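You operate a simulated robot arm through the tools that you are given. There is no shell and no other tool. Be economical: measure what you need, move in short steps, check, and stop when the job is done.

You run a simulated robot arm. Do the job below in one go: nothing can be reset, and whatever is moved stays where it is left.

Task
Crimp the blue terminal and pull-test it.
Fine: set the size knob for it; put it back.

The check looks at the end state, three seconds after you hand in, the way a careful person would. Anything else that was tipped, shoved, dropped, spilled or broken makes it a failure.

Robot
A 7-joint arm with a two-finger parallel gripper, fixed in place. Base frame: the origin is at the foot of the arm, x ahead of it, y to its left, z up; the work surface is at about z = 866. Readings come in mm, degrees, newtons and seconds.
With the tool pointing down near the work surface it reaches from about 240 to 680 mm from the base axis. Its first joint turns from -66.0 to 66.0 degrees. Payload 2.4 kg.
The tool frame sits at the grasp point between the pads (the TCP): z along the fingers, y along the line on which they close. The tips reach 30 mm beyond it. The gripper opens to 94 mm. The fingers are 28 mm wide and 10 mm thick; the gripper's body (50 by 96 mm) begins 55 mm behind the TCP.
Orientation is that of the tool frame in the base frame, as [roll, pitch, yaw] about the fixed x, y, z axes, in that order (R = Rz(yaw) Ry(pitch) Rx(roll)). With the fingers straight down and closing along the base's y, the tool's x points along the base's -x, its y along +y and its z along -z.

Tools
- The arm moves only by the tool servo_tool. Its argument "targets" is text: rows parted by semicolons, each of 6 numbers parted by spaces: the shift along the base's x, y, z in m, then the turn, a rotation vector about the base's x, y, z in degrees. In form: x y z wx wy wz; .... A call has 1 to 8 rows; each row shifts and turns the commanded pose from where the row before left it. "claw" is the gripper command, from -1 (fully open) to 1 (shut), values between in proportion, set as the call begins (left out, the last holds). A row lasts 0.2 s, in which the tool goes at most 50 mm and 8.6 degrees; a call with a longer step from one row to the next is refused whole, and so is a gripper value outside its range. A pose out of reach is approached as far as the arm can. The call stops where the force on the tool passes 40 N (or 10 N more than at its start, if that is more) or the arm is blocked; 0.2 s more then pass. The fingers move at their own pace (about 153 mm/s each) and stop on an object; they squeeze with about 23 N. The grip force told is the motor's: it shows also when the fingers shut on nothing. Time passes only in rows, and 0.2 s behind the last, so rows that do not move let the fingers close. It gives the time, the measured TCP pose, the force on the tool (base axes), the opening and the grip force at its end, in the units of the frame above (readings bear some noise), and new pictures: "pictures" is both (left out), scene, wrist or none.
- Cameras (640 x 400 px; columns grow to the right, rows downward): "scene" is fixed at [32, 463.8, 1453]; the picture's right is [-0.82, -0.57, 0.00], its down [-0.27, 0.40, -0.88] and it looks along [0.50, -0.72, -0.48] (base axes); focal length 369 px, centre (320, 200). "wrist" rides on the gripper at [76, 14, -103] in the tool frame; the picture's right is [-0.18, 0.98, 0.00], its down [-0.75, -0.14, -0.64] and it looks along [-0.63, -0.12, 0.77] (tool axes); focal length 243 px, centre (320, 200). There is no depth. A picture from a camera that has moved, and an enlarged one, comes with that camera's place and axes in the base frame and with its lens.
- close_up(camera, box): a new picture of the part [left, top, right, bottom] of that camera's present view, enlarged. No time passes.
- hand_in(): hands the job in; it is judged then, once.

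Go step by step. Nothing tells you positions but the pictures and the camera data: compare them with the known pose of the tool, close in by small moves and look again before you grip or let go. The budget is 120 turns and 200 pictures, counting those below and the enlarged ones. Unless the task says otherwise, let go and move clear before handing in, and close with one line.

The tools are called after "Emit:" by a JSON object that holds its "name" and its "arguments". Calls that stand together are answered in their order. servo_tool: Moves the arm, as the interface text tells. Its arguments: {"type":"object","properties":{"targets":{"type":"string"},"claw":{"type":"number"},"pictures":{"type":"string","enum":["both","scene","wrist","none"]}},"required":["targets"]} The other tools are called the same way: close_up (camera, box) takes an enlarged picture of a part of a camera's view; hand_in () hands the job in.

At the start:

```text
time: 0.0
tcp_pos: [440.5, -140.6, 1183.4]
tool_rot: [179.9, 0.1, 180.0]
wrist_force: [0.4, -0.3, -0.5]
width: 94.0
grasp_force: 0.1
```

scene: 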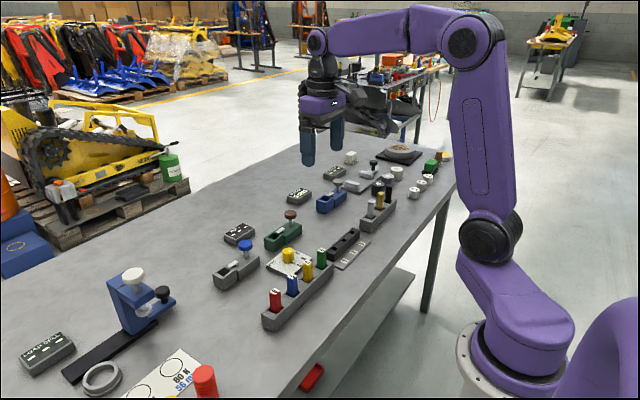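
wrist: 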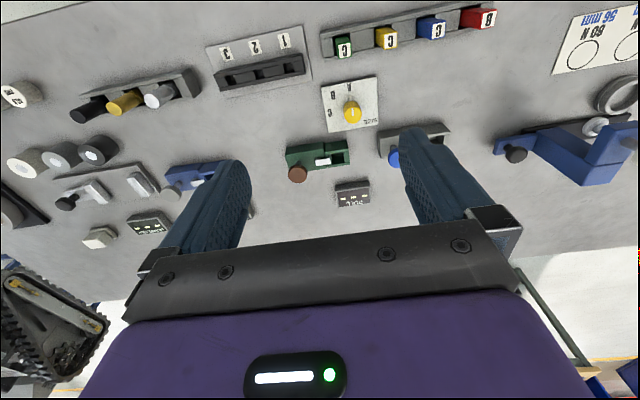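

I see a bench with a rack of coloured terminals, a size knob, several press-like stations and labels. I'll take enlarged pictures first to understand them.

Emit:
{"name": "close_up", "arguments": {"camera": "scene", "box": [200, 210, 360, 340]}}

Emit:
{"name": "close_up", "arguments": {"camera": "scene", "box": [270, 140, 460, 260]}}

Emit:
{"name": "close_up", "arguments": {"camera": "scene", "box": [10, 250, 240, 400]}}

Emit:
{"name": "close_up", "arguments": {"camera": "wrist", "box": [200, 0, 520, 210]}}

Emit:
{"name": "close_up", "arguments": {"camera": "wrist", "box": [0, 50, 260, 260]}}

Emit:
{"name": "close_up", "arguments": {"camera": "wrist", "box": [460, 0, 640, 200]}}

```text
3.08 times, centred on (280, 275) of scene
camera zoom: at [32.0, 463.8, 1453.0], right [-0.82, -0.57, 0.0], down [-0.27, 0.4, -0.88], along [0.5, -0.72, -0.48], focal length 1135 px, centre (443, -31)
```

zoom: 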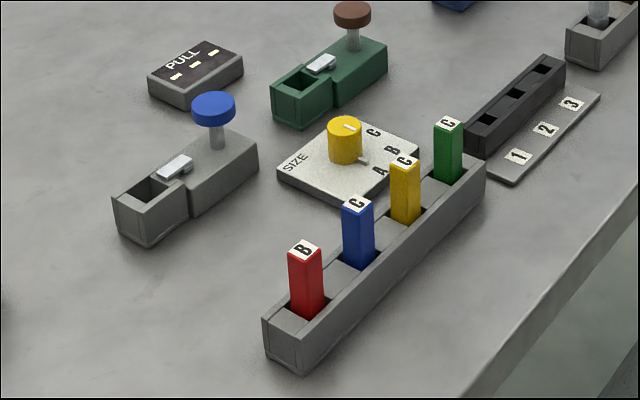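

```text
3.33 times, centred on (365, 200) of scene
camera zoom: at [32.0, 463.8, 1453.0], right [-0.82, -0.57, 0.0], down [-0.27, 0.4, -0.88], along [0.5, -0.72, -0.48], focal length 1229 px, centre (170, 200)
```

zoom: 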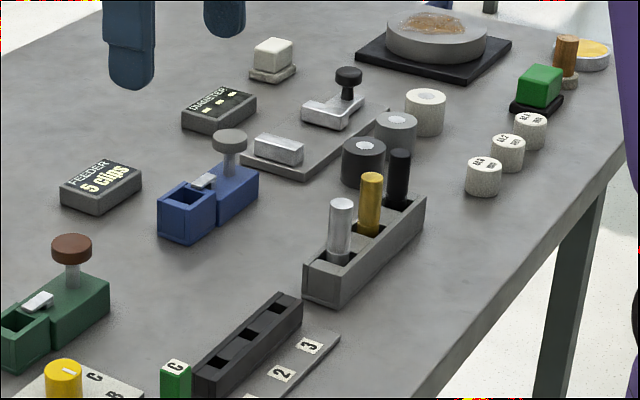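

```text
2.67 times, centred on (125, 325) of scene
camera zoom: at [32.0, 463.8, 1453.0], right [-0.82, -0.57, 0.0], down [-0.27, 0.4, -0.88], along [0.5, -0.72, -0.48], focal length 984 px, centre (840, -133)
```

zoom: 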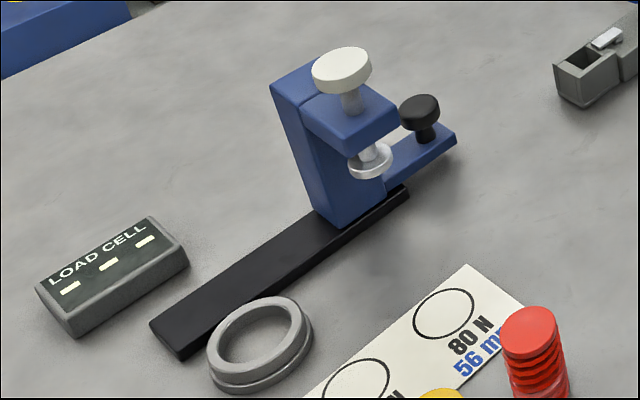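

```text
1.90 times, centred on (360, 105) of wrist
camera zoom: at [364.5, -125.7, 1286.2], right [0.18, 0.98, 0.0], down [0.75, -0.14, 0.64], along [0.63, -0.12, -0.77], focal length 462 px, centre (244, 381)
```

zoom: 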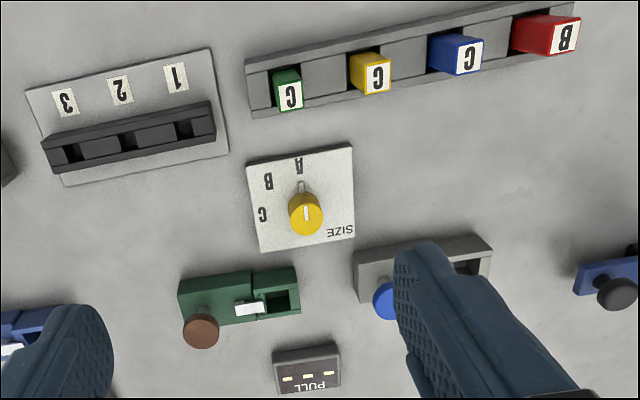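

```text
1.90 times, centred on (130, 155) of wrist
camera zoom: at [364.5, -125.7, 1286.2], right [0.18, 0.98, 0.0], down [0.75, -0.14, 0.64], along [0.63, -0.12, -0.77], focal length 462 px, centre (682, 286)
```

zoom: 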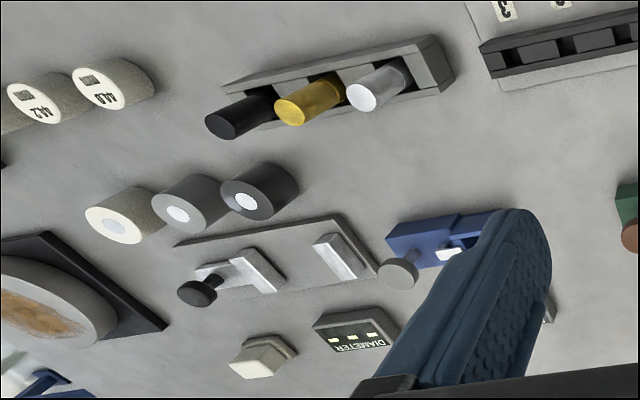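

```text
2.00 times, centred on (550, 100) of wrist
camera zoom: at [364.5, -125.7, 1286.2], right [0.18, 0.98, 0.0], down [0.75, -0.14, 0.64], along [0.63, -0.12, -0.77], focal length 485 px, centre (-140, 400)
```

zoom: 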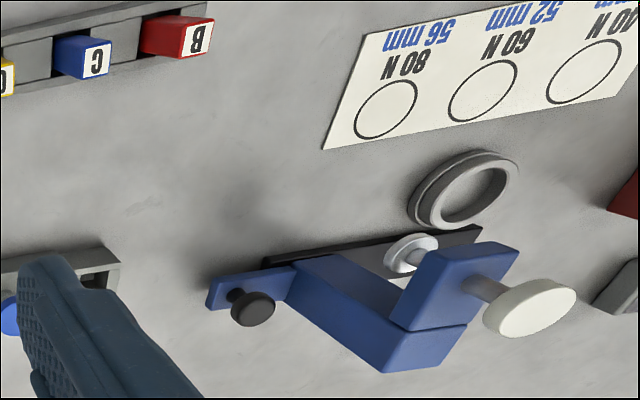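

The blue terminal is marked C, the size knob points at A, and the PULL display sits near the green and grey stations. I'll move back and lower to look at that area from closer.

Emit:
{"name": "servo_tool", "arguments": {"targets": "-0.024 0.02 -0.02 0 0 0;-0.024 0.02 -0.02 0 0 0;-0.024 0.02 -0.02 0 0 0;-0.024 0.02 -0.02 0 0 0;-0.024 0.02 -0.02 0 0 0;0 0 0 0 0 0", "pictures": "wrist"}}

```text
time: 1.4
tcp_pos: [320.7, -38.3, 1082.7]
tool_rot: [-180.0, 0.2, 180.0]
wrist_force: [0.3, 0.6, 0.0]
width: 94.0
grasp_force: 0.0
camera wrist: at [244.4, -23.9, 1184.8], right [0.18, 0.98, 0.0], down [0.75, -0.14, 0.64], along [0.63, -0.12, -0.77], focal length 243 px, centre (320, 200)
```

wrist: 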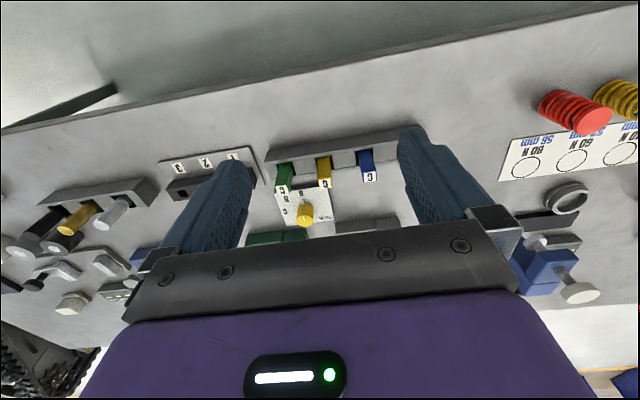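

The camera looks forward past the fingers, so I'll move ahead to look at the grey and green stations.

Emit:
{"name": "servo_tool", "arguments": {"targets": "0.03 0 0 0 0 0;0.03 0 0 0 0 0;0.03 0.0 0 0 0 0;0.02 0.0 0 0 0 0;0 0 0 0 0 0", "pictures": "wrist"}}

Emit:
{"name": "close_up", "arguments": {"camera": "wrist", "box": [160, 60, 480, 260]}}

```text
time: 2.6
tcp_pos: [430.0, -38.1, 1082.8]
tool_rot: [179.9, 0.1, 179.9]
wrist_force: [-0.1, 0.2, 0.8]
width: 94.0
grasp_force: 0.1
camera wrist: at [354.0, -24.5, 1185.7], right [0.18, 0.98, 0.0], down [0.75, -0.14, 0.64], along [0.63, -0.12, -0.77], focal length 243 px, centre (320, 200)
```

wrist: 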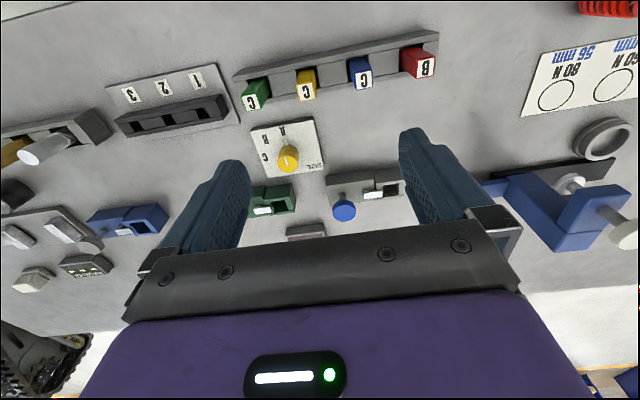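

```text
2.00 times, centred on (320, 160) of wrist
camera zoom: at [354.0, -24.5, 1185.7], right [0.18, 0.98, 0.0], down [0.75, -0.14, 0.64], along [0.63, -0.12, -0.77], focal length 485 px, centre (320, 280)
```

zoom: 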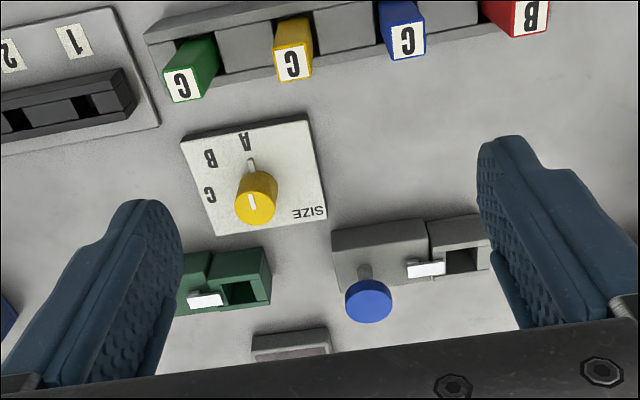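

Grey (blue plunger) should be the crimper, and green, nearest the PULL display, the tester. First the knob: I take it to be near (510, -98) and it needs a turn of about +90° from A to C. I'll hover over it.

Emit:
{"name": "servo_tool", "arguments": {"targets": "0.02 -0.015 -0.02 0 0 0;0.02 -0.015 -0.02 0 0 0;0.02 -0.015 -0.02 0 0 0;0.02 -0.015 -0.02 0 0 0;0 0 0 0 0 0", "pictures": "both"}}

Emit:
{"name": "close_up", "arguments": {"camera": "wrist", "box": [220, 20, 420, 160]}}

Emit:
{"name": "close_up", "arguments": {"camera": "scene", "box": [240, 200, 360, 290]}}

```text
time: 3.8
tcp_pos: [510.7, -99.7, 1008.0]
tool_rot: [180.0, 0.2, 179.9]
wrist_force: [-0.4, 0.3, -0.3]
width: 93.8
grasp_force: 0.0
camera wrist: at [434.9, -86.2, 1109.3], right [0.18, 0.98, 0.0], down [0.75, -0.14, 0.64], along [0.63, -0.12, -0.77], focal length 243 px, centre (320, 200)
```

scene: 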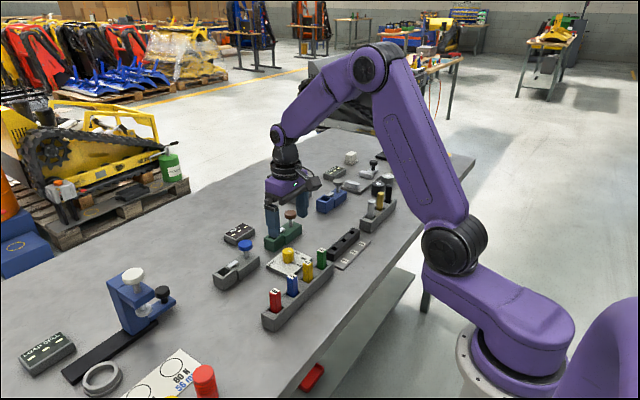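
wrist: 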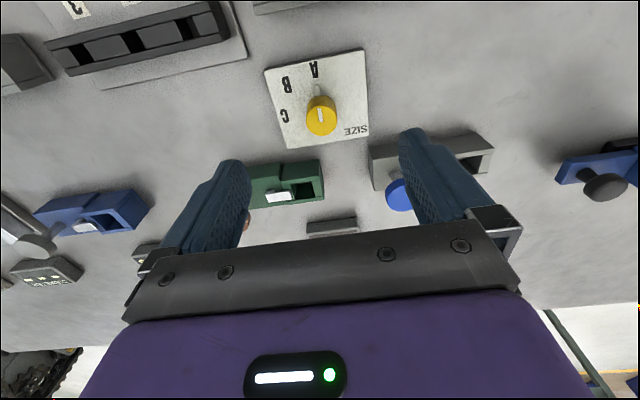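

```text
2.86 times, centred on (320, 90) of wrist
camera zoom: at [434.9, -86.2, 1109.3], right [0.18, 0.98, 0.0], down [0.75, -0.14, 0.64], along [0.63, -0.12, -0.77], focal length 693 px, centre (320, 514)
```

zoom: 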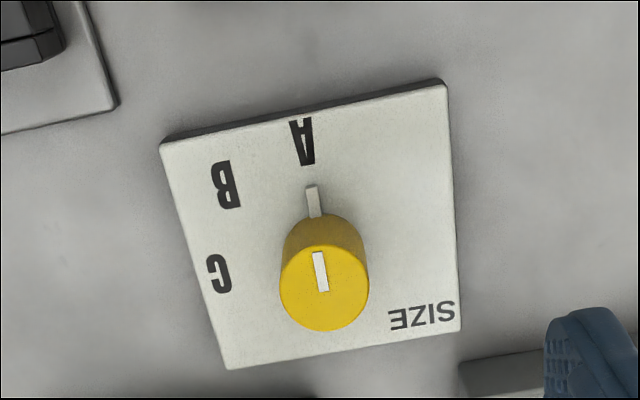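

```text
4.44 times, centred on (300, 245) of scene
camera zoom: at [32.0, 463.8, 1453.0], right [-0.82, -0.57, 0.0], down [-0.27, 0.4, -0.88], along [0.5, -0.72, -0.48], focal length 1639 px, centre (409, 0)
```

zoom: 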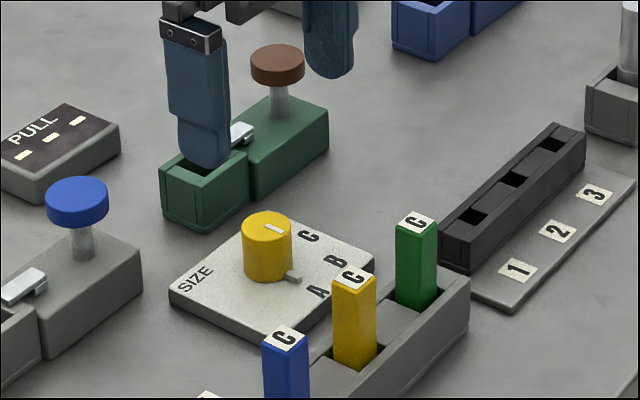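

Knob centre is about (519, -101), its top near z 898. I'll turn the tool -45° while half closing, then go down around it.

Emit:
{"name": "servo_tool", "arguments": {"targets": "0.004 -0.001 -0.01 0 0 -7.5;0.004 0 -0.01 0 0 -7.5;0 0 -0.01 0 0 -7.5;0 0 -0.01 0 0 -7.5;0 0 -0.01 0 0 -7.5;0 0 -0.01 0 0 -7.5;0 0 0 0 0 0", "claw": 0.1, "pictures": "both"}}

Emit:
{"name": "close_up", "arguments": {"camera": "scene", "box": [240, 200, 360, 290]}}

```text
time: 5.4
tcp_pos: [519.5, -100.7, 943.4]
tool_rot: [-180.0, 0.0, 134.9]
wrist_force: [0.2, -1.1, 0.1]
width: 42.5
grasp_force: 0.1
camera wrist: at [476.2, -36.7, 1046.3], right [0.83, 0.56, 0.0], down [0.43, -0.63, 0.64], along [0.36, -0.53, -0.77], focal length 243 px, centre (320, 200)
```

scene: 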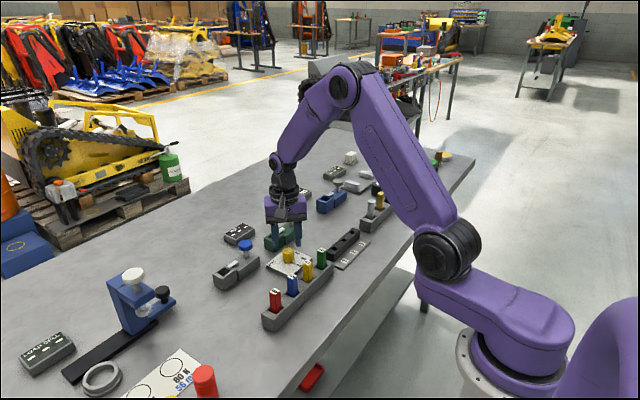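
wrist: 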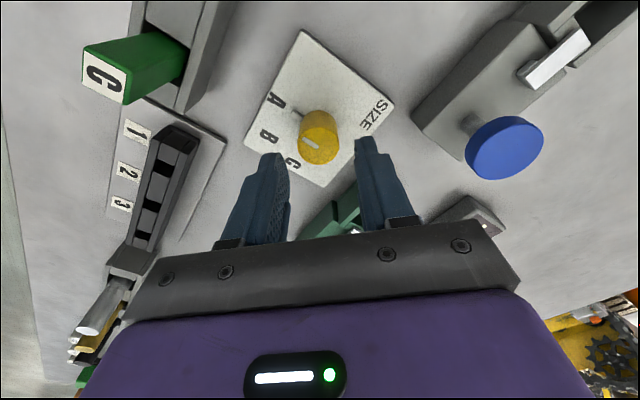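

```text
4.44 times, centred on (300, 245) of scene
camera zoom: at [32.0, 463.8, 1453.0], right [-0.82, -0.57, 0.0], down [-0.27, 0.4, -0.88], along [0.5, -0.72, -0.48], focal length 1639 px, centre (409, 0)
```

zoom: 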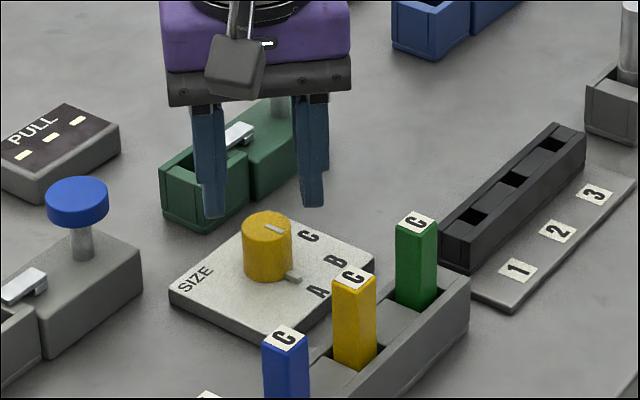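

The knob sits between the fingers. I'll go down to it and close.

Emit:
{"name": "servo_tool", "arguments": {"targets": "-0.001 -0.001 -0.011 0 0 0;0 0 -0.011 0 0 0;0 0 -0.011 0 0 0;0 0 0 0 0 0", "pictures": "scene"}}

Emit:
{"name": "close_up", "arguments": {"camera": "scene", "box": [240, 200, 360, 290]}}

```text
time: 6.4
tcp_pos: [516.9, -100.8, 910.8]
tool_rot: [-180.0, 0.1, 135.0]
wrist_force: [-0.5, 0.5, 0.2]
width: 42.5
grasp_force: 0.1
```

scene: 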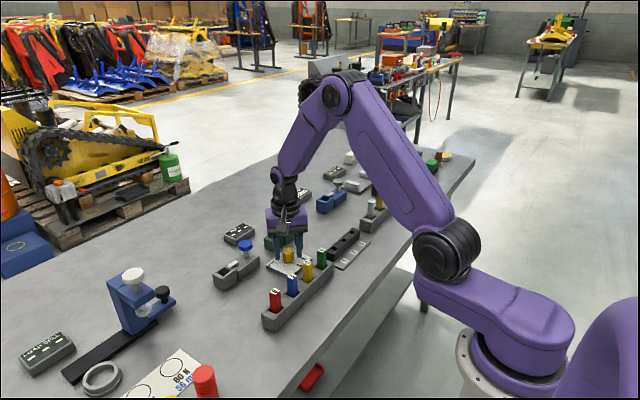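

```text
4.44 times, centred on (300, 245) of scene
camera zoom: at [32.0, 463.8, 1453.0], right [-0.82, -0.57, 0.0], down [-0.27, 0.4, -0.88], along [0.5, -0.72, -0.48], focal length 1639 px, centre (409, 0)
```

zoom: 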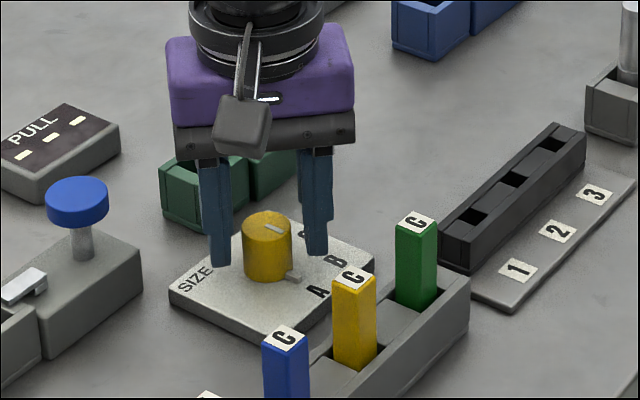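

Emit:
{"name": "servo_tool", "arguments": {"targets": "0 0 0 0 0 0;0 0 0 0 0 0", "claw": 1, "pictures": "wrist"}}

Emit:
{"name": "close_up", "arguments": {"camera": "scene", "box": [240, 200, 360, 290]}}

```text
time: 7.0
tcp_pos: [517.7, -100.3, 912.7]
tool_rot: [-180.0, 0.1, 135.0]
wrist_force: [3.8, 1.7, -4.7]
width: 27.7
grasp_force: 45.2
camera wrist: at [474.0, -35.9, 1014.2], right [0.82, 0.57, 0.0], down [0.43, -0.63, 0.64], along [0.36, -0.53, -0.77], focal length 243 px, centre (320, 200)
```

wrist: 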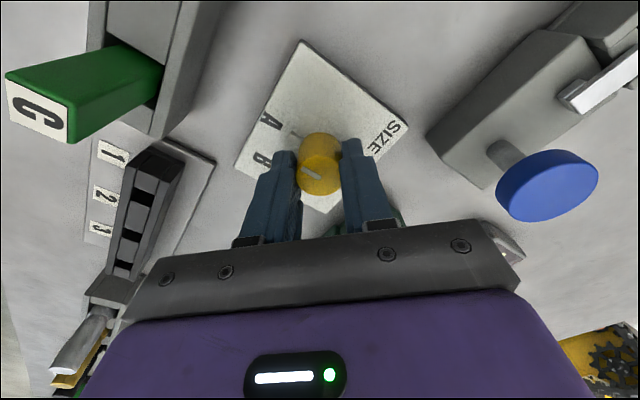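

```text
4.44 times, centred on (300, 245) of scene
camera zoom: at [32.2, 463.9, 1453.0], right [-0.82, -0.57, 0.0], down [-0.27, 0.4, -0.88], along [0.5, -0.72, -0.48], focal length 1639 px, centre (409, 0)
```

zoom: 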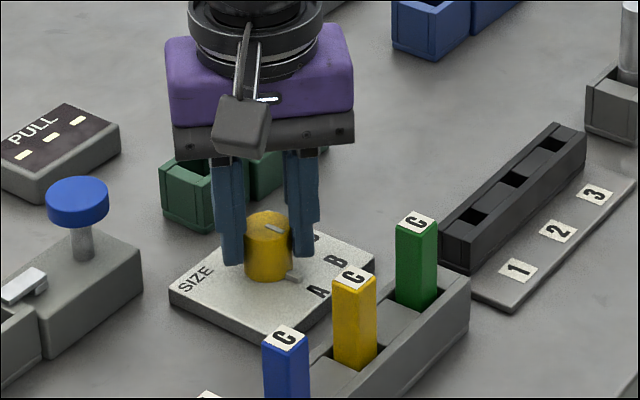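

Gripped with little side load. I'll turn +52° and check.

Emit:
{"name": "servo_tool", "arguments": {"targets": "0 0 0 0 0 7.5;0 0 0 0 0 7.5;0 0 0 0 0 7.5;0 0 0 0 0 7.5;0 0 0 0 0 7.5;0 0 0 0 0 7.5;0 0 0 0 0 7.5;0 0 0 0 0 0", "pictures": "none"}}

Emit:
{"name": "close_up", "arguments": {"camera": "scene", "box": [240, 200, 360, 290]}}

```text
time: 8.8
tcp_pos: [517.4, -99.3, 911.4]
tool_rot: [180.0, 0.1, -172.3]
wrist_force: [0.2, 16.7, 25.9]
width: 27.3
grasp_force: 45.1
```

```text
4.44 times, centred on (300, 245) of scene
camera zoom: at [31.5, 464.4, 1452.9], right [-0.82, -0.57, 0.0], down [-0.27, 0.4, -0.88], along [0.5, -0.72, -0.48], focal length 1639 px, centre (409, 0)
```

zoom: 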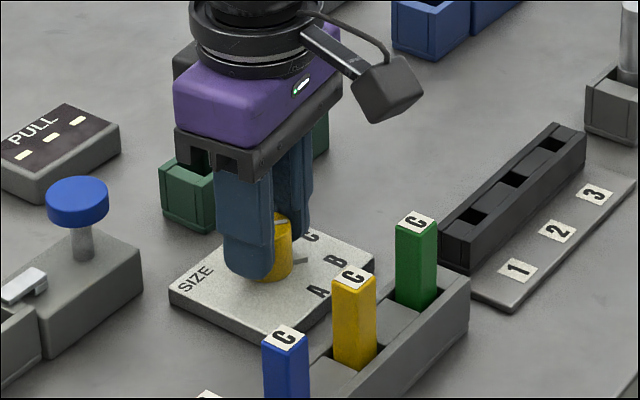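

Emit:
{"name": "servo_tool", "arguments": {"targets": "0 0.001 0.001 0 0 7.5;0 0.0 0 0 0 7.5;0 0 0 0 0 7.5;0 0 0 0 0 7.5;0 0 0 0 0 0", "pictures": "none"}}

Emit:
{"name": "close_up", "arguments": {"camera": "scene", "box": [240, 200, 360, 290]}}

Emit:
{"name": "close_up", "arguments": {"camera": "wrist", "box": [220, 20, 420, 200]}}

```text
time: 10.0
tcp_pos: [517.8, -99.6, 911.3]
tool_rot: [180.0, 0.1, -142.3]
wrist_force: [-0.7, 12.6, 15.6]
width: 27.5
grasp_force: 45.2
```

```text
4.44 times, centred on (300, 245) of scene
camera zoom: at [31.7, 464.3, 1452.9], right [-0.82, -0.57, 0.0], down [-0.27, 0.4, -0.88], along [0.5, -0.72, -0.48], focal length 1639 px, centre (409, 0)
```

zoom: 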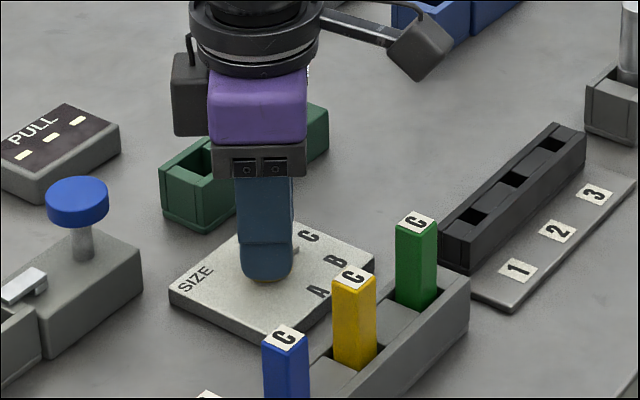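

```text
2.22 times, centred on (320, 110) of wrist
camera zoom: at [448.8, -135.8, 1014.1], right [-0.45, 0.89, 0.0], down [0.68, 0.35, 0.64], along [0.57, 0.29, -0.77], focal length 539 px, centre (320, 400)
```

zoom: 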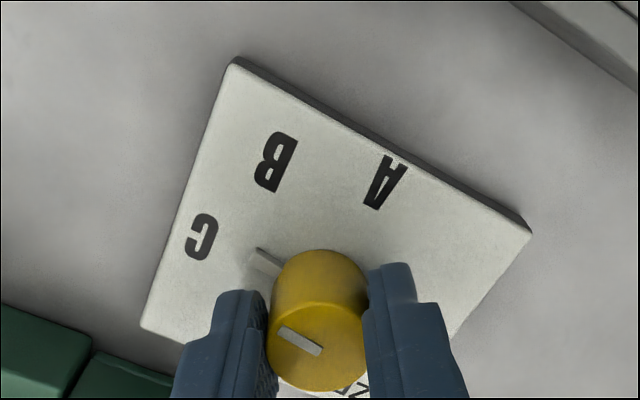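

The pointer is about 10–12° short of C; I'll turn a bit more.

Emit:
{"name": "servo_tool", "arguments": {"targets": "0 0.0005 0.001 0 0 5;0 0 0 0 0 5;0 0 0 0 0 0;0 0 0 0 0 0", "pictures": "none"}}

Emit:
{"name": "close_up", "arguments": {"camera": "wrist", "box": [220, 20, 420, 200]}}

```text
time: 11.0
tcp_pos: [517.5, -100.6, 911.8]
tool_rot: [179.9, 0.1, -132.6]
wrist_force: [6.9, 2.8, -19.7]
width: 27.6
grasp_force: 45.4
```

```text
2.22 times, centred on (320, 110) of wrist
camera zoom: at [455.7, -147.5, 1014.3], right [-0.6, 0.8, 0.0], down [0.61, 0.46, 0.64], along [0.51, 0.39, -0.77], focal length 539 px, centre (320, 400)
```

zoom: 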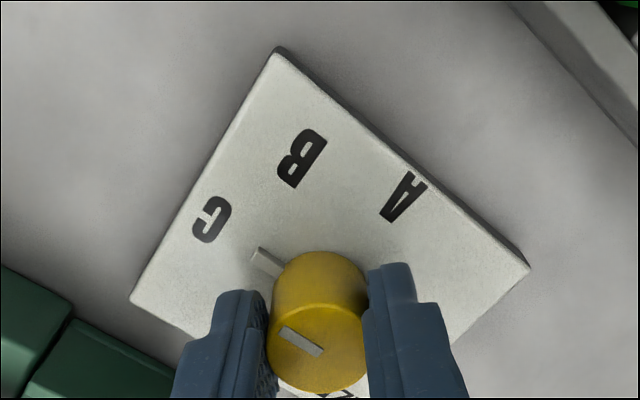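

The pointer lines up with C. I'll open slightly, lift clear, and check.

Emit:
{"name": "servo_tool", "arguments": {"targets": "0 0 0 0 0 0;0 0 0 0 0 0;0 0 0.02 0 0 0;0 0 0.03 0 0 0;0 0 0.03 0 0 -7;0 0 0.03 0 0 -8;0 0 0 0 0 -8;0 0 0 0 0 -8", "claw": 0.1, "pictures": "none"}}

Emit:
{"name": "close_up", "arguments": {"camera": "scene", "box": [200, 200, 360, 310]}}

```text
time: 12.8
tcp_pos: [517.4, -98.9, 1023.7]
tool_rot: [179.9, 0.1, -163.7]
wrist_force: [-0.4, -0.9, 0.2]
width: 42.3
grasp_force: 0.1
```

```text
3.64 times, centred on (280, 255) of scene
camera zoom: at [32.0, 463.8, 1453.0], right [-0.82, -0.57, 0.0], down [-0.27, 0.4, -0.88], along [0.5, -0.72, -0.48], focal length 1341 px, centre (466, 0)
```

zoom: 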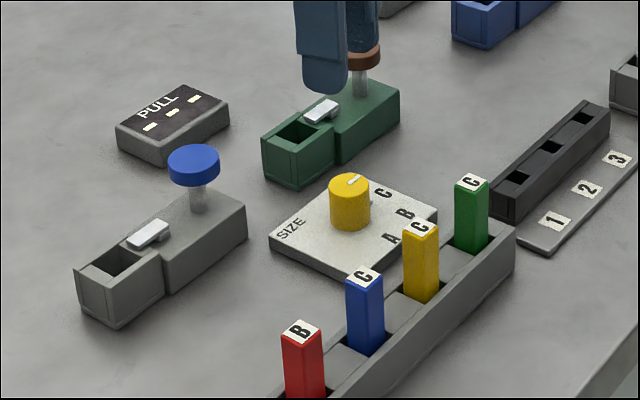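

The knob reads C. Next I'll hover over the blue terminal at about (420, 4) with the tool turned so that the fingers close along x.

Emit:
{"name": "servo_tool", "arguments": {"targets": "-0.012 0.013 0 0 0 -8.1;-0.012 0.013 0 0 0 -8.1;-0.012 0.013 0 0 0 -8.1;-0.012 0.013 0 0 0 -8.1;-0.012 0.013 0 0 0 -8.1;-0.012 0.013 0 0 0 -8.1;-0.012 0.013 0 0 0 -8.1;-0.013 0.012 0 0 0 -8.1", "pictures": "none"}}

Emit:
{"name": "servo_tool", "arguments": {"targets": "0 0 0 0 0 -8.1;0 0 0 0 0 -8.1;0 0 0 0 0 -8.1;0 0 0 0 0 -8.1;0 0 0 0 0 -8.1;0 0 0 0 0 0;0 0 0 0 0 0", "pictures": "both"}}

Emit:
{"name": "close_up", "arguments": {"camera": "wrist", "box": [200, 0, 440, 180]}}

```text
time: 14.6
tcp_pos: [420.2, 1.4, 1022.7]
tool_rot: [180.0, 0.1, 131.5]
wrist_force: [-0.8, -0.5, -0.1]
width: 42.3
grasp_force: 0.1
```

```text
time: 16.2
tcp_pos: [419.7, 1.8, 1023.3]
tool_rot: [-180.0, 0.2, 91.1]
wrist_force: [0.4, 0.3, 0.5]
width: 42.4
grasp_force: 0.1
camera wrist: at [432.7, 78.9, 1125.4], right [0.99, -0.16, 0.0], down [-0.13, -0.75, 0.64], along [-0.1, -0.63, -0.77], focal length 243 px, centre (320, 200)
```

scene: 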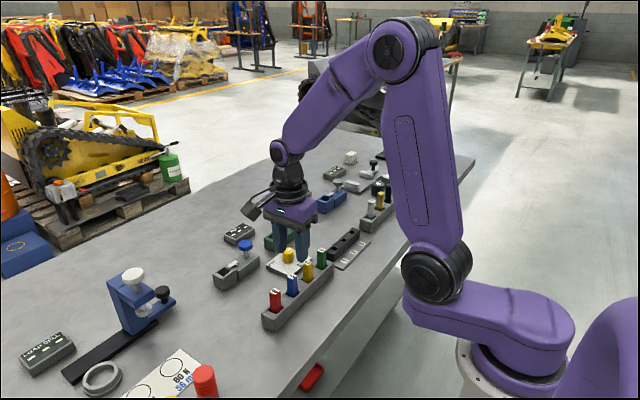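
wrist: 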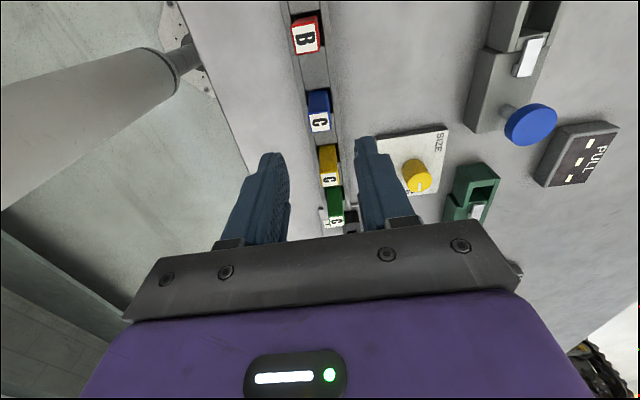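

```text
2.22 times, centred on (320, 90) of wrist
camera zoom: at [432.7, 78.9, 1125.4], right [0.99, -0.16, 0.0], down [-0.13, -0.75, 0.64], along [-0.1, -0.63, -0.77], focal length 539 px, centre (320, 444)
```

zoom: 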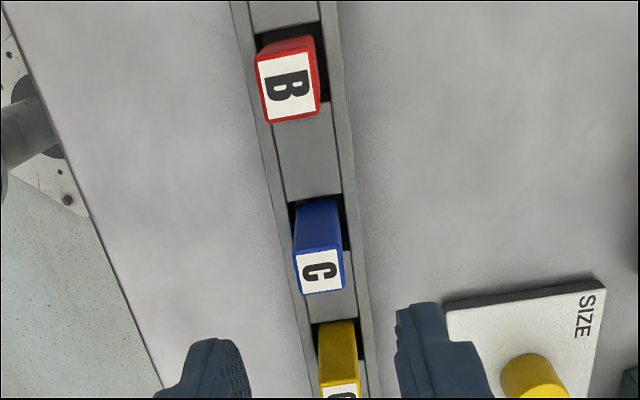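

Blue terminal is lined up under the tool, top near z 937. I'll descend to about 930 and look.

Emit:
{"name": "servo_tool", "arguments": {"targets": "0 0 -0.025 0 0 -1;0 0 -0.025 0 0 0;0 0 -0.02 0 0 0;0 0 -0.012 0 0 0;0 0 -0.01 0 0 0;0 0 0 0 0 0", "pictures": "wrist"}}

Emit:
{"name": "close_up", "arguments": {"camera": "scene", "box": [230, 230, 350, 330]}}

```text
time: 17.6
tcp_pos: [422.0, 2.1, 931.4]
tool_rot: [-180.0, 0.0, 90.2]
wrist_force: [0.8, -0.5, -0.4]
width: 42.2
grasp_force: 0.1
camera wrist: at [435.7, 78.9, 1033.7], right [0.98, -0.18, 0.0], down [-0.14, -0.75, 0.64], along [-0.12, -0.63, -0.77], focal length 243 px, centre (320, 200)
```

wrist: 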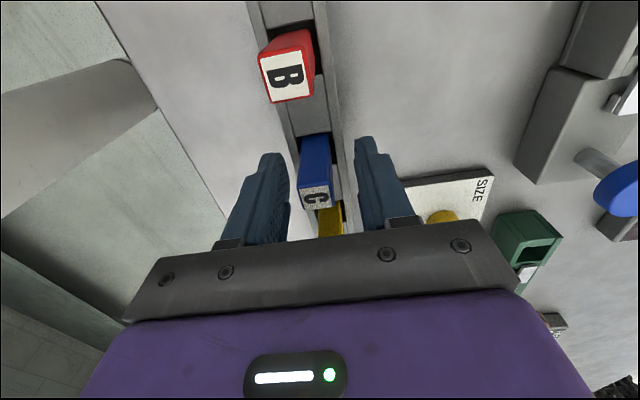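

```text
4.00 times, centred on (290, 280) of scene
camera zoom: at [32.0, 463.8, 1453.0], right [-0.82, -0.57, 0.0], down [-0.27, 0.4, -0.88], along [0.5, -0.72, -0.48], focal length 1475 px, centre (440, -120)
```

zoom: 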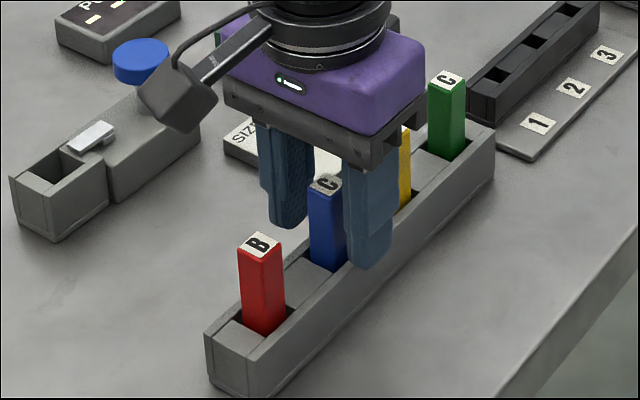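

Fingers straddle the blue terminal with tips above the rack. Closing and lifting a little.

Emit:
{"name": "servo_tool", "arguments": {"targets": "-0.001 0 0 0 0 0;0 0 0 0 0 0;0 0 0 0 0 0", "claw": 1, "pictures": "none"}}

Emit:
{"name": "servo_tool", "arguments": {"targets": "0 0 0.02 0 0 0;0 0 0.02 0 0 0;0 0 0.02 0 0 0;0 0 0.02 0 0 0;0 0 0 0 0 0", "pictures": "wrist"}}

Emit:
{"name": "close_up", "arguments": {"camera": "scene", "box": [210, 200, 350, 330]}}

```text
time: 18.4
tcp_pos: [419.3, 3.2, 931.3]
tool_rot: [179.9, 0.1, 90.3]
wrist_force: [0.7, 0.6, 2.4]
width: 17.5
grasp_force: 23.1
```

```text
time: 19.6
tcp_pos: [420.6, 2.7, 1009.2]
tool_rot: [179.9, 0.1, 90.2]
wrist_force: [0.2, 0.6, 0.1]
width: 17.2
grasp_force: 22.5
camera wrist: at [434.8, 78.7, 1113.8], right [0.98, -0.18, 0.0], down [-0.14, -0.75, 0.64], along [-0.12, -0.63, -0.77], focal length 243 px, centre (320, 200)
```

wrist: 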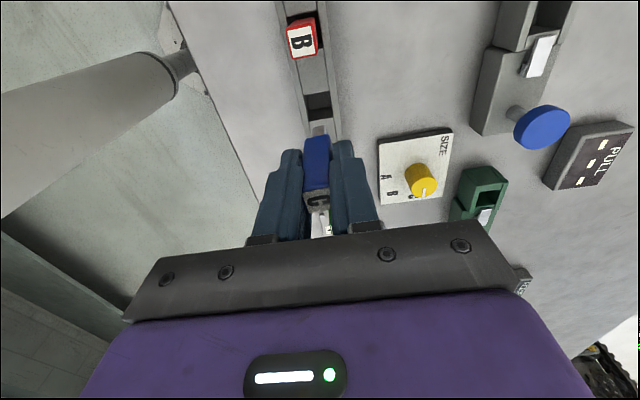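

```text
3.08 times, centred on (280, 265) of scene
camera zoom: at [32.0, 463.8, 1453.0], right [-0.82, -0.57, 0.0], down [-0.27, 0.4, -0.88], along [0.5, -0.72, -0.48], focal length 1135 px, centre (443, 0)
```

zoom: 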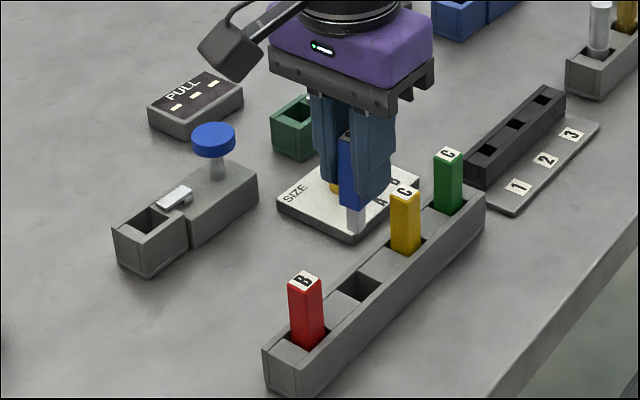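

The terminal is held; its barrel hangs about 65–70 mm below the TCP. Next I'll carry it over to the grey station's socket, which I take to be at (596, 40).

Emit:
{"name": "servo_tool", "arguments": {"targets": "0.035 0.007 0.006 0 0 0;0.035 0.007 0.006 0 0 0;0.035 0.007 0.006 0 0 0;0.035 0.007 0.004 0 0 0;0.035 0.007 0 0 0 0;0 0 0 0 0 0", "pictures": "wrist"}}

Emit:
{"name": "close_up", "arguments": {"camera": "scene", "box": [200, 190, 330, 300]}}

Emit:
{"name": "close_up", "arguments": {"camera": "wrist", "box": [220, 0, 460, 180]}}

```text
time: 21.0
tcp_pos: [594.2, 37.9, 1029.7]
tool_rot: [179.9, 0.1, 90.2]
wrist_force: [0.1, -0.5, -0.6]
width: 17.2
grasp_force: 23.2
camera wrist: at [607.9, 114.7, 1133.6], right [0.98, -0.18, 0.0], down [-0.14, -0.75, 0.64], along [-0.12, -0.63, -0.77], focal length 243 px, centre (320, 200)
```

wrist: 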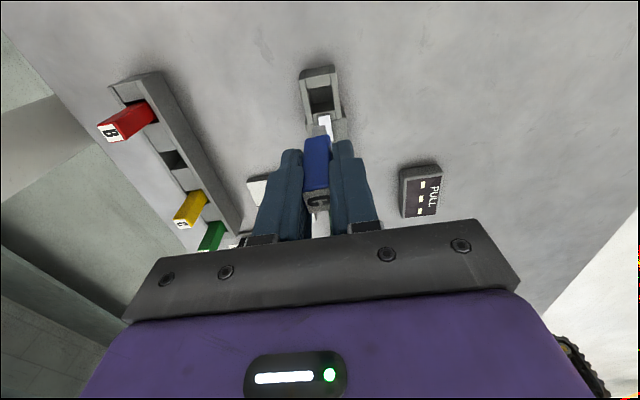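

```text
3.64 times, centred on (265, 245) of scene
camera zoom: at [32.0, 463.9, 1453.0], right [-0.82, -0.57, 0.0], down [-0.27, 0.4, -0.88], along [0.5, -0.72, -0.48], focal length 1341 px, centre (520, 36)
```

zoom: 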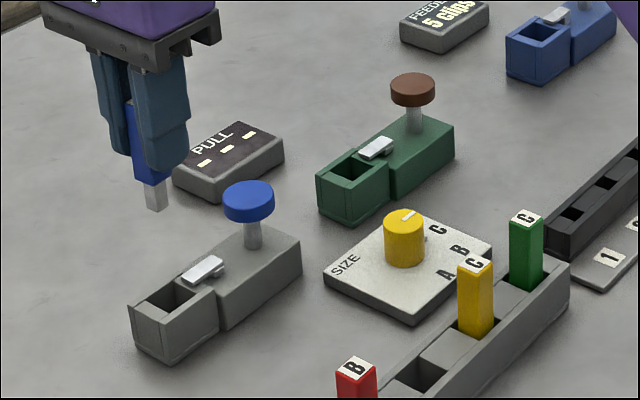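

```text
2.22 times, centred on (340, 90) of wrist
camera zoom: at [607.9, 114.7, 1133.6], right [0.98, -0.18, 0.0], down [-0.14, -0.75, 0.64], along [-0.12, -0.63, -0.77], focal length 539 px, centre (276, 444)
```

zoom: 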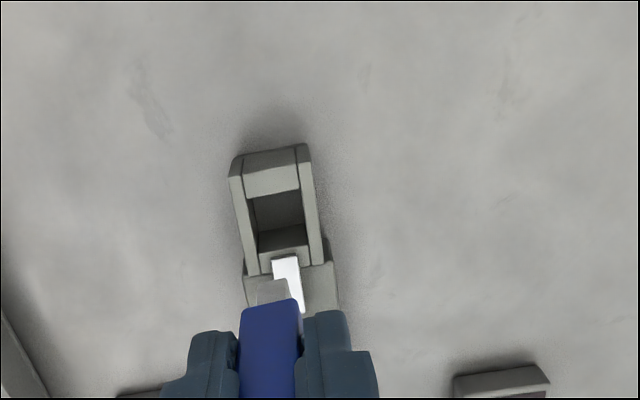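

Emit:
{"name": "close_up", "arguments": {"camera": "wrist", "box": [290, 55, 360, 150]}}

Emit:
{"name": "close_up", "arguments": {"camera": "scene", "box": [215, 235, 285, 295]}}

```text
4.21 times, centred on (325, 102) of wrist
camera zoom: at [607.9, 114.7, 1133.6], right [0.98, -0.18, 0.0], down [-0.14, -0.75, 0.64], along [-0.12, -0.63, -0.77], focal length 1022 px, centre (299, 610)
```

zoom: 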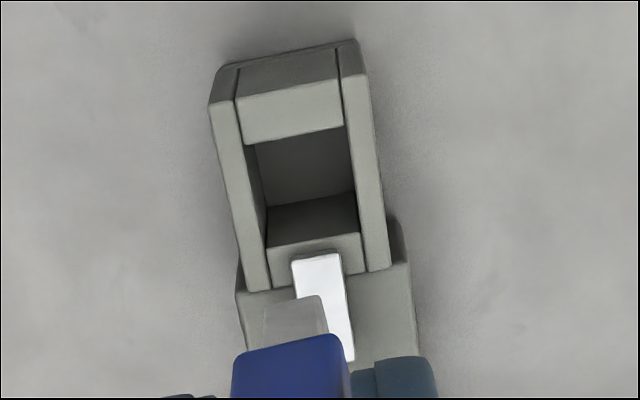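

```text
6.67 times, centred on (250, 265) of scene
camera zoom: at [32.0, 463.9, 1453.0], right [-0.82, -0.57, 0.0], down [-0.27, 0.4, -0.88], along [0.5, -0.72, -0.48], focal length 2459 px, centre (787, -233)
```

zoom: 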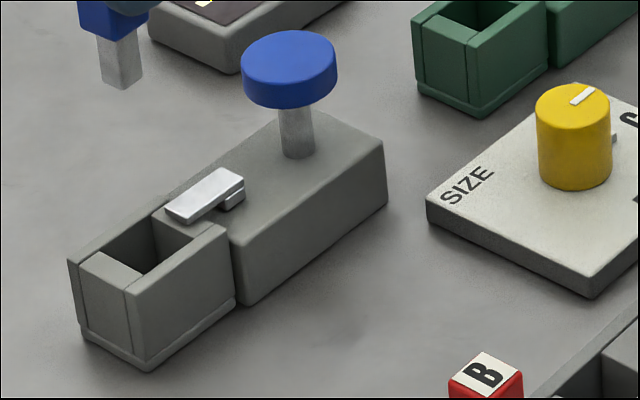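

The socket opening is about 21 mm wide, centred near (595, 41), with its rim at z 896. The terminal is almost above it, so I'll lower it to just above the rim and look.

Emit:
{"name": "servo_tool", "arguments": {"targets": "0.0005 0.001 -0.02 0 0 0;0 0 -0.02 0 0 0;0 0 -0.018 0 0 0;0 0 0 0 0 0", "pictures": "none"}}

Emit:
{"name": "close_up", "arguments": {"camera": "wrist", "box": [270, 55, 370, 205]}}

Emit:
{"name": "close_up", "arguments": {"camera": "scene", "box": [205, 225, 285, 295]}}

```text
time: 22.0
tcp_pos: [593.8, 41.4, 973.6]
tool_rot: [180.0, 0.1, 90.2]
wrist_force: [-0.6, -0.1, 0.1]
width: 17.2
grasp_force: 22.9
```

```text
2.67 times, centred on (320, 130) of wrist
camera zoom: at [608.3, 115.8, 1076.4], right [0.98, -0.18, 0.0], down [-0.14, -0.75, 0.64], along [-0.12, -0.63, -0.77], focal length 647 px, centre (320, 387)
```

zoom: 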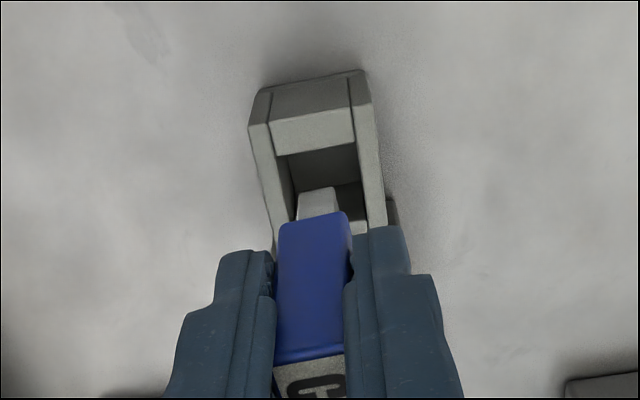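

```text
5.71 times, centred on (245, 260) of scene
camera zoom: at [32.0, 463.8, 1453.0], right [-0.82, -0.57, 0.0], down [-0.27, 0.4, -0.88], along [0.5, -0.72, -0.48], focal length 2108 px, centre (749, -143)
```

zoom: 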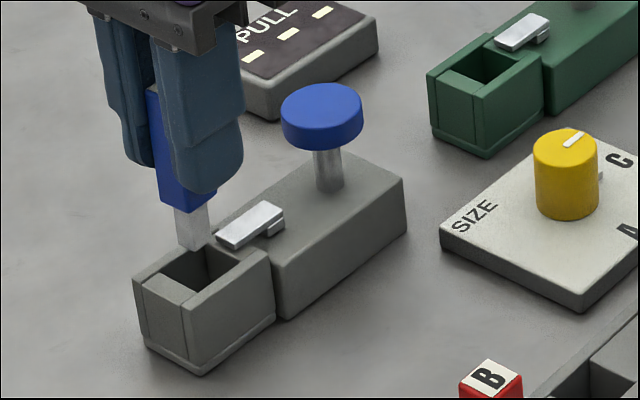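

Barrel and opening agree to within a millimetre. Lowering into the socket.

Emit:
{"name": "servo_tool", "arguments": {"targets": "0.0007 0 -0.01 0 0 0;0 0 -0.01 0 0 0;0 0 -0.008 0 0 0;0 0 0 0 0 0", "pictures": "none"}}

Emit:
{"name": "close_up", "arguments": {"camera": "scene", "box": [205, 225, 285, 295]}}

Emit:
{"name": "close_up", "arguments": {"camera": "wrist", "box": [270, 55, 370, 205]}}

```text
time: 23.0
tcp_pos: [594.4, 38.6, 946.1]
tool_rot: [-180.0, 0.2, 90.2]
wrist_force: [0.2, -0.3, -0.1]
width: 16.2
grasp_force: 22.8
```

```text
5.71 times, centred on (245, 260) of scene
camera zoom: at [32.0, 463.8, 1453.0], right [-0.82, -0.57, 0.0], down [-0.27, 0.4, -0.88], along [0.5, -0.72, -0.48], focal length 2108 px, centre (749, -143)
```

zoom: 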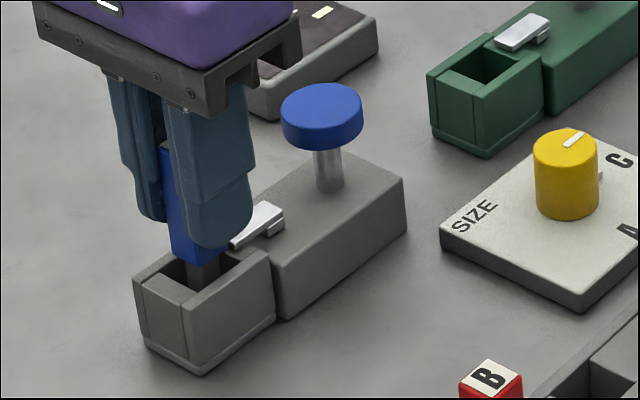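

```text
2.67 times, centred on (320, 130) of wrist
camera zoom: at [608.6, 114.5, 1048.2], right [0.98, -0.18, 0.0], down [-0.14, -0.75, 0.64], along [-0.12, -0.63, -0.77], focal length 647 px, centre (320, 387)
```

zoom: 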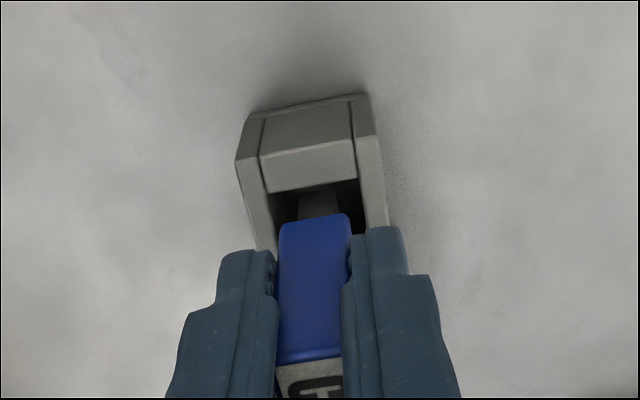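

Emit:
{"name": "servo_tool", "arguments": {"targets": "0 0 -0.004 0 0 0;0 0 -0.003 0 0 0;0 0 -0.002 0 0 0;0 0 0 0 0 0", "pictures": "none"}}

Emit:
{"name": "close_up", "arguments": {"camera": "scene", "box": [205, 225, 285, 295]}}

```text
time: 24.0
tcp_pos: [596.6, 38.7, 936.0]
tool_rot: [179.9, 0.1, 90.2]
wrist_force: [0.5, 0.6, -0.7]
width: 16.3
grasp_force: 23.1
```

```text
5.71 times, centred on (245, 260) of scene
camera zoom: at [32.0, 463.8, 1453.0], right [-0.82, -0.57, 0.0], down [-0.27, 0.4, -0.88], along [0.5, -0.72, -0.48], focal length 2108 px, centre (749, -143)
```

zoom: 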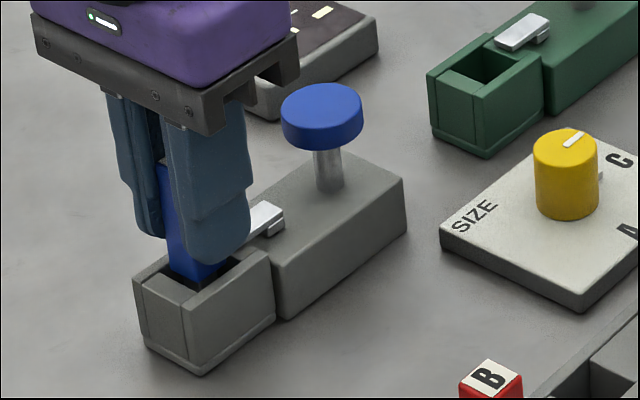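

The terminal is entering without load. I'll continue down gently.

Emit:
{"name": "servo_tool", "arguments": {"targets": "0 0 -0.002 0 0 0;0 0 -0.002 0 0 0;0 0 -0.002 0 0 0;0 0 0 0 0 0", "pictures": "none"}}

Emit:
{"name": "close_up", "arguments": {"camera": "scene", "box": [205, 225, 285, 295]}}

Emit:
{"name": "close_up", "arguments": {"camera": "wrist", "box": [270, 55, 370, 205]}}

```text
time: 25.0
tcp_pos: [596.3, 38.9, 931.8]
tool_rot: [-180.0, 0.1, 90.2]
wrist_force: [0.2, 0.4, 0.2]
width: 16.2
grasp_force: 22.3
```

```text
5.71 times, centred on (245, 260) of scene
camera zoom: at [32.0, 463.8, 1453.0], right [-0.82, -0.57, 0.0], down [-0.27, 0.4, -0.88], along [0.5, -0.72, -0.48], focal length 2108 px, centre (749, -143)
```

zoom: 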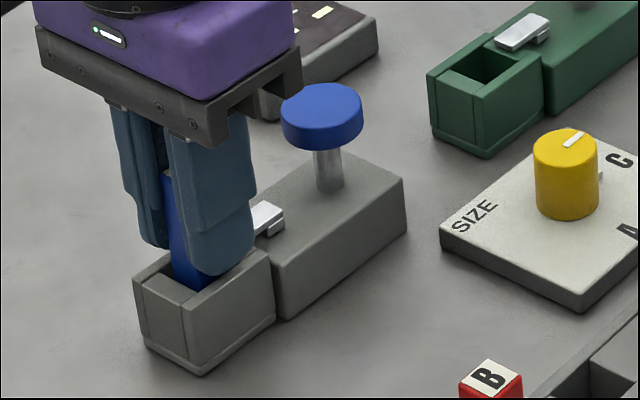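

```text
2.67 times, centred on (320, 130) of wrist
camera zoom: at [610.2, 114.4, 1033.9], right [0.98, -0.18, 0.0], down [-0.14, -0.75, 0.64], along [-0.12, -0.63, -0.77], focal length 647 px, centre (320, 387)
```

zoom: 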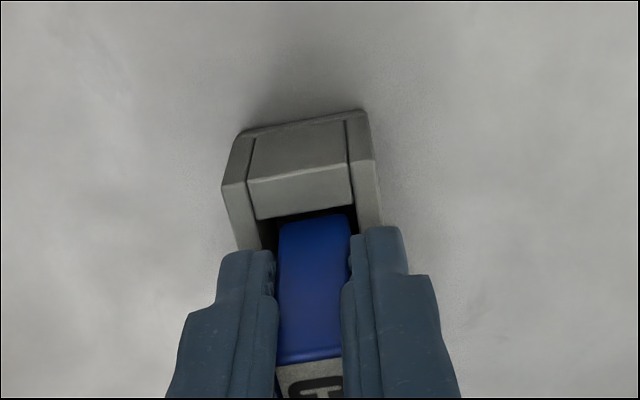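

Emit:
{"name": "servo_tool", "arguments": {"targets": "0 0 -0.0015 0 0 0;0 0 -0.0015 0 0 0;0 0 0 0 0 0", "pictures": "none"}}

```text
time: 25.8
tcp_pos: [594.8, 39.0, 929.0]
tool_rot: [179.8, 0.1, 90.1]
wrist_force: [1.5, -1.0, 19.8]
width: 16.5
grasp_force: 22.3
```

Bottomed. Releasing and lifting off.

Emit:
{"name": "servo_tool", "arguments": {"targets": "0 0 0.001 0 0 0;0 0 0 0 0 0;0 0 0 0 0 0;0 0 0.025 0 0 0;0 0 0.03 0 0 0;0 0 0.03 0 0 0;0 0 0 0 0 0", "claw": 0.1, "pictures": "wrist"}}

Emit:
{"name": "close_up", "arguments": {"camera": "scene", "box": [205, 225, 285, 295]}}

```text
time: 27.4
tcp_pos: [595.3, 40.1, 1015.8]
tool_rot: [180.0, 0.1, 90.2]
wrist_force: [-0.4, -0.4, -0.4]
width: 42.3
grasp_force: 0.0
camera wrist: at [609.5, 116.1, 1118.5], right [0.98, -0.18, 0.0], down [-0.14, -0.75, 0.64], along [-0.12, -0.63, -0.77], focal length 243 px, centre (320, 200)
```

wrist: 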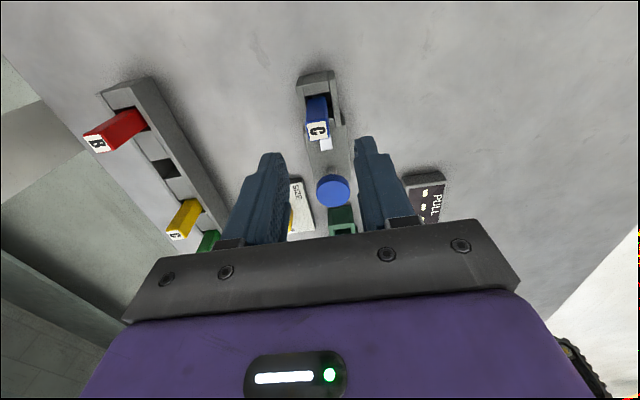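

```text
5.71 times, centred on (245, 260) of scene
camera zoom: at [32.0, 463.8, 1453.0], right [-0.82, -0.57, 0.0], down [-0.27, 0.4, -0.88], along [0.5, -0.72, -0.48], focal length 2108 px, centre (749, -143)
```

zoom: 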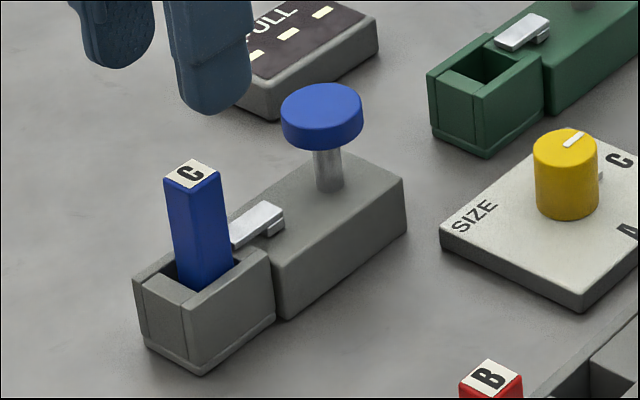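

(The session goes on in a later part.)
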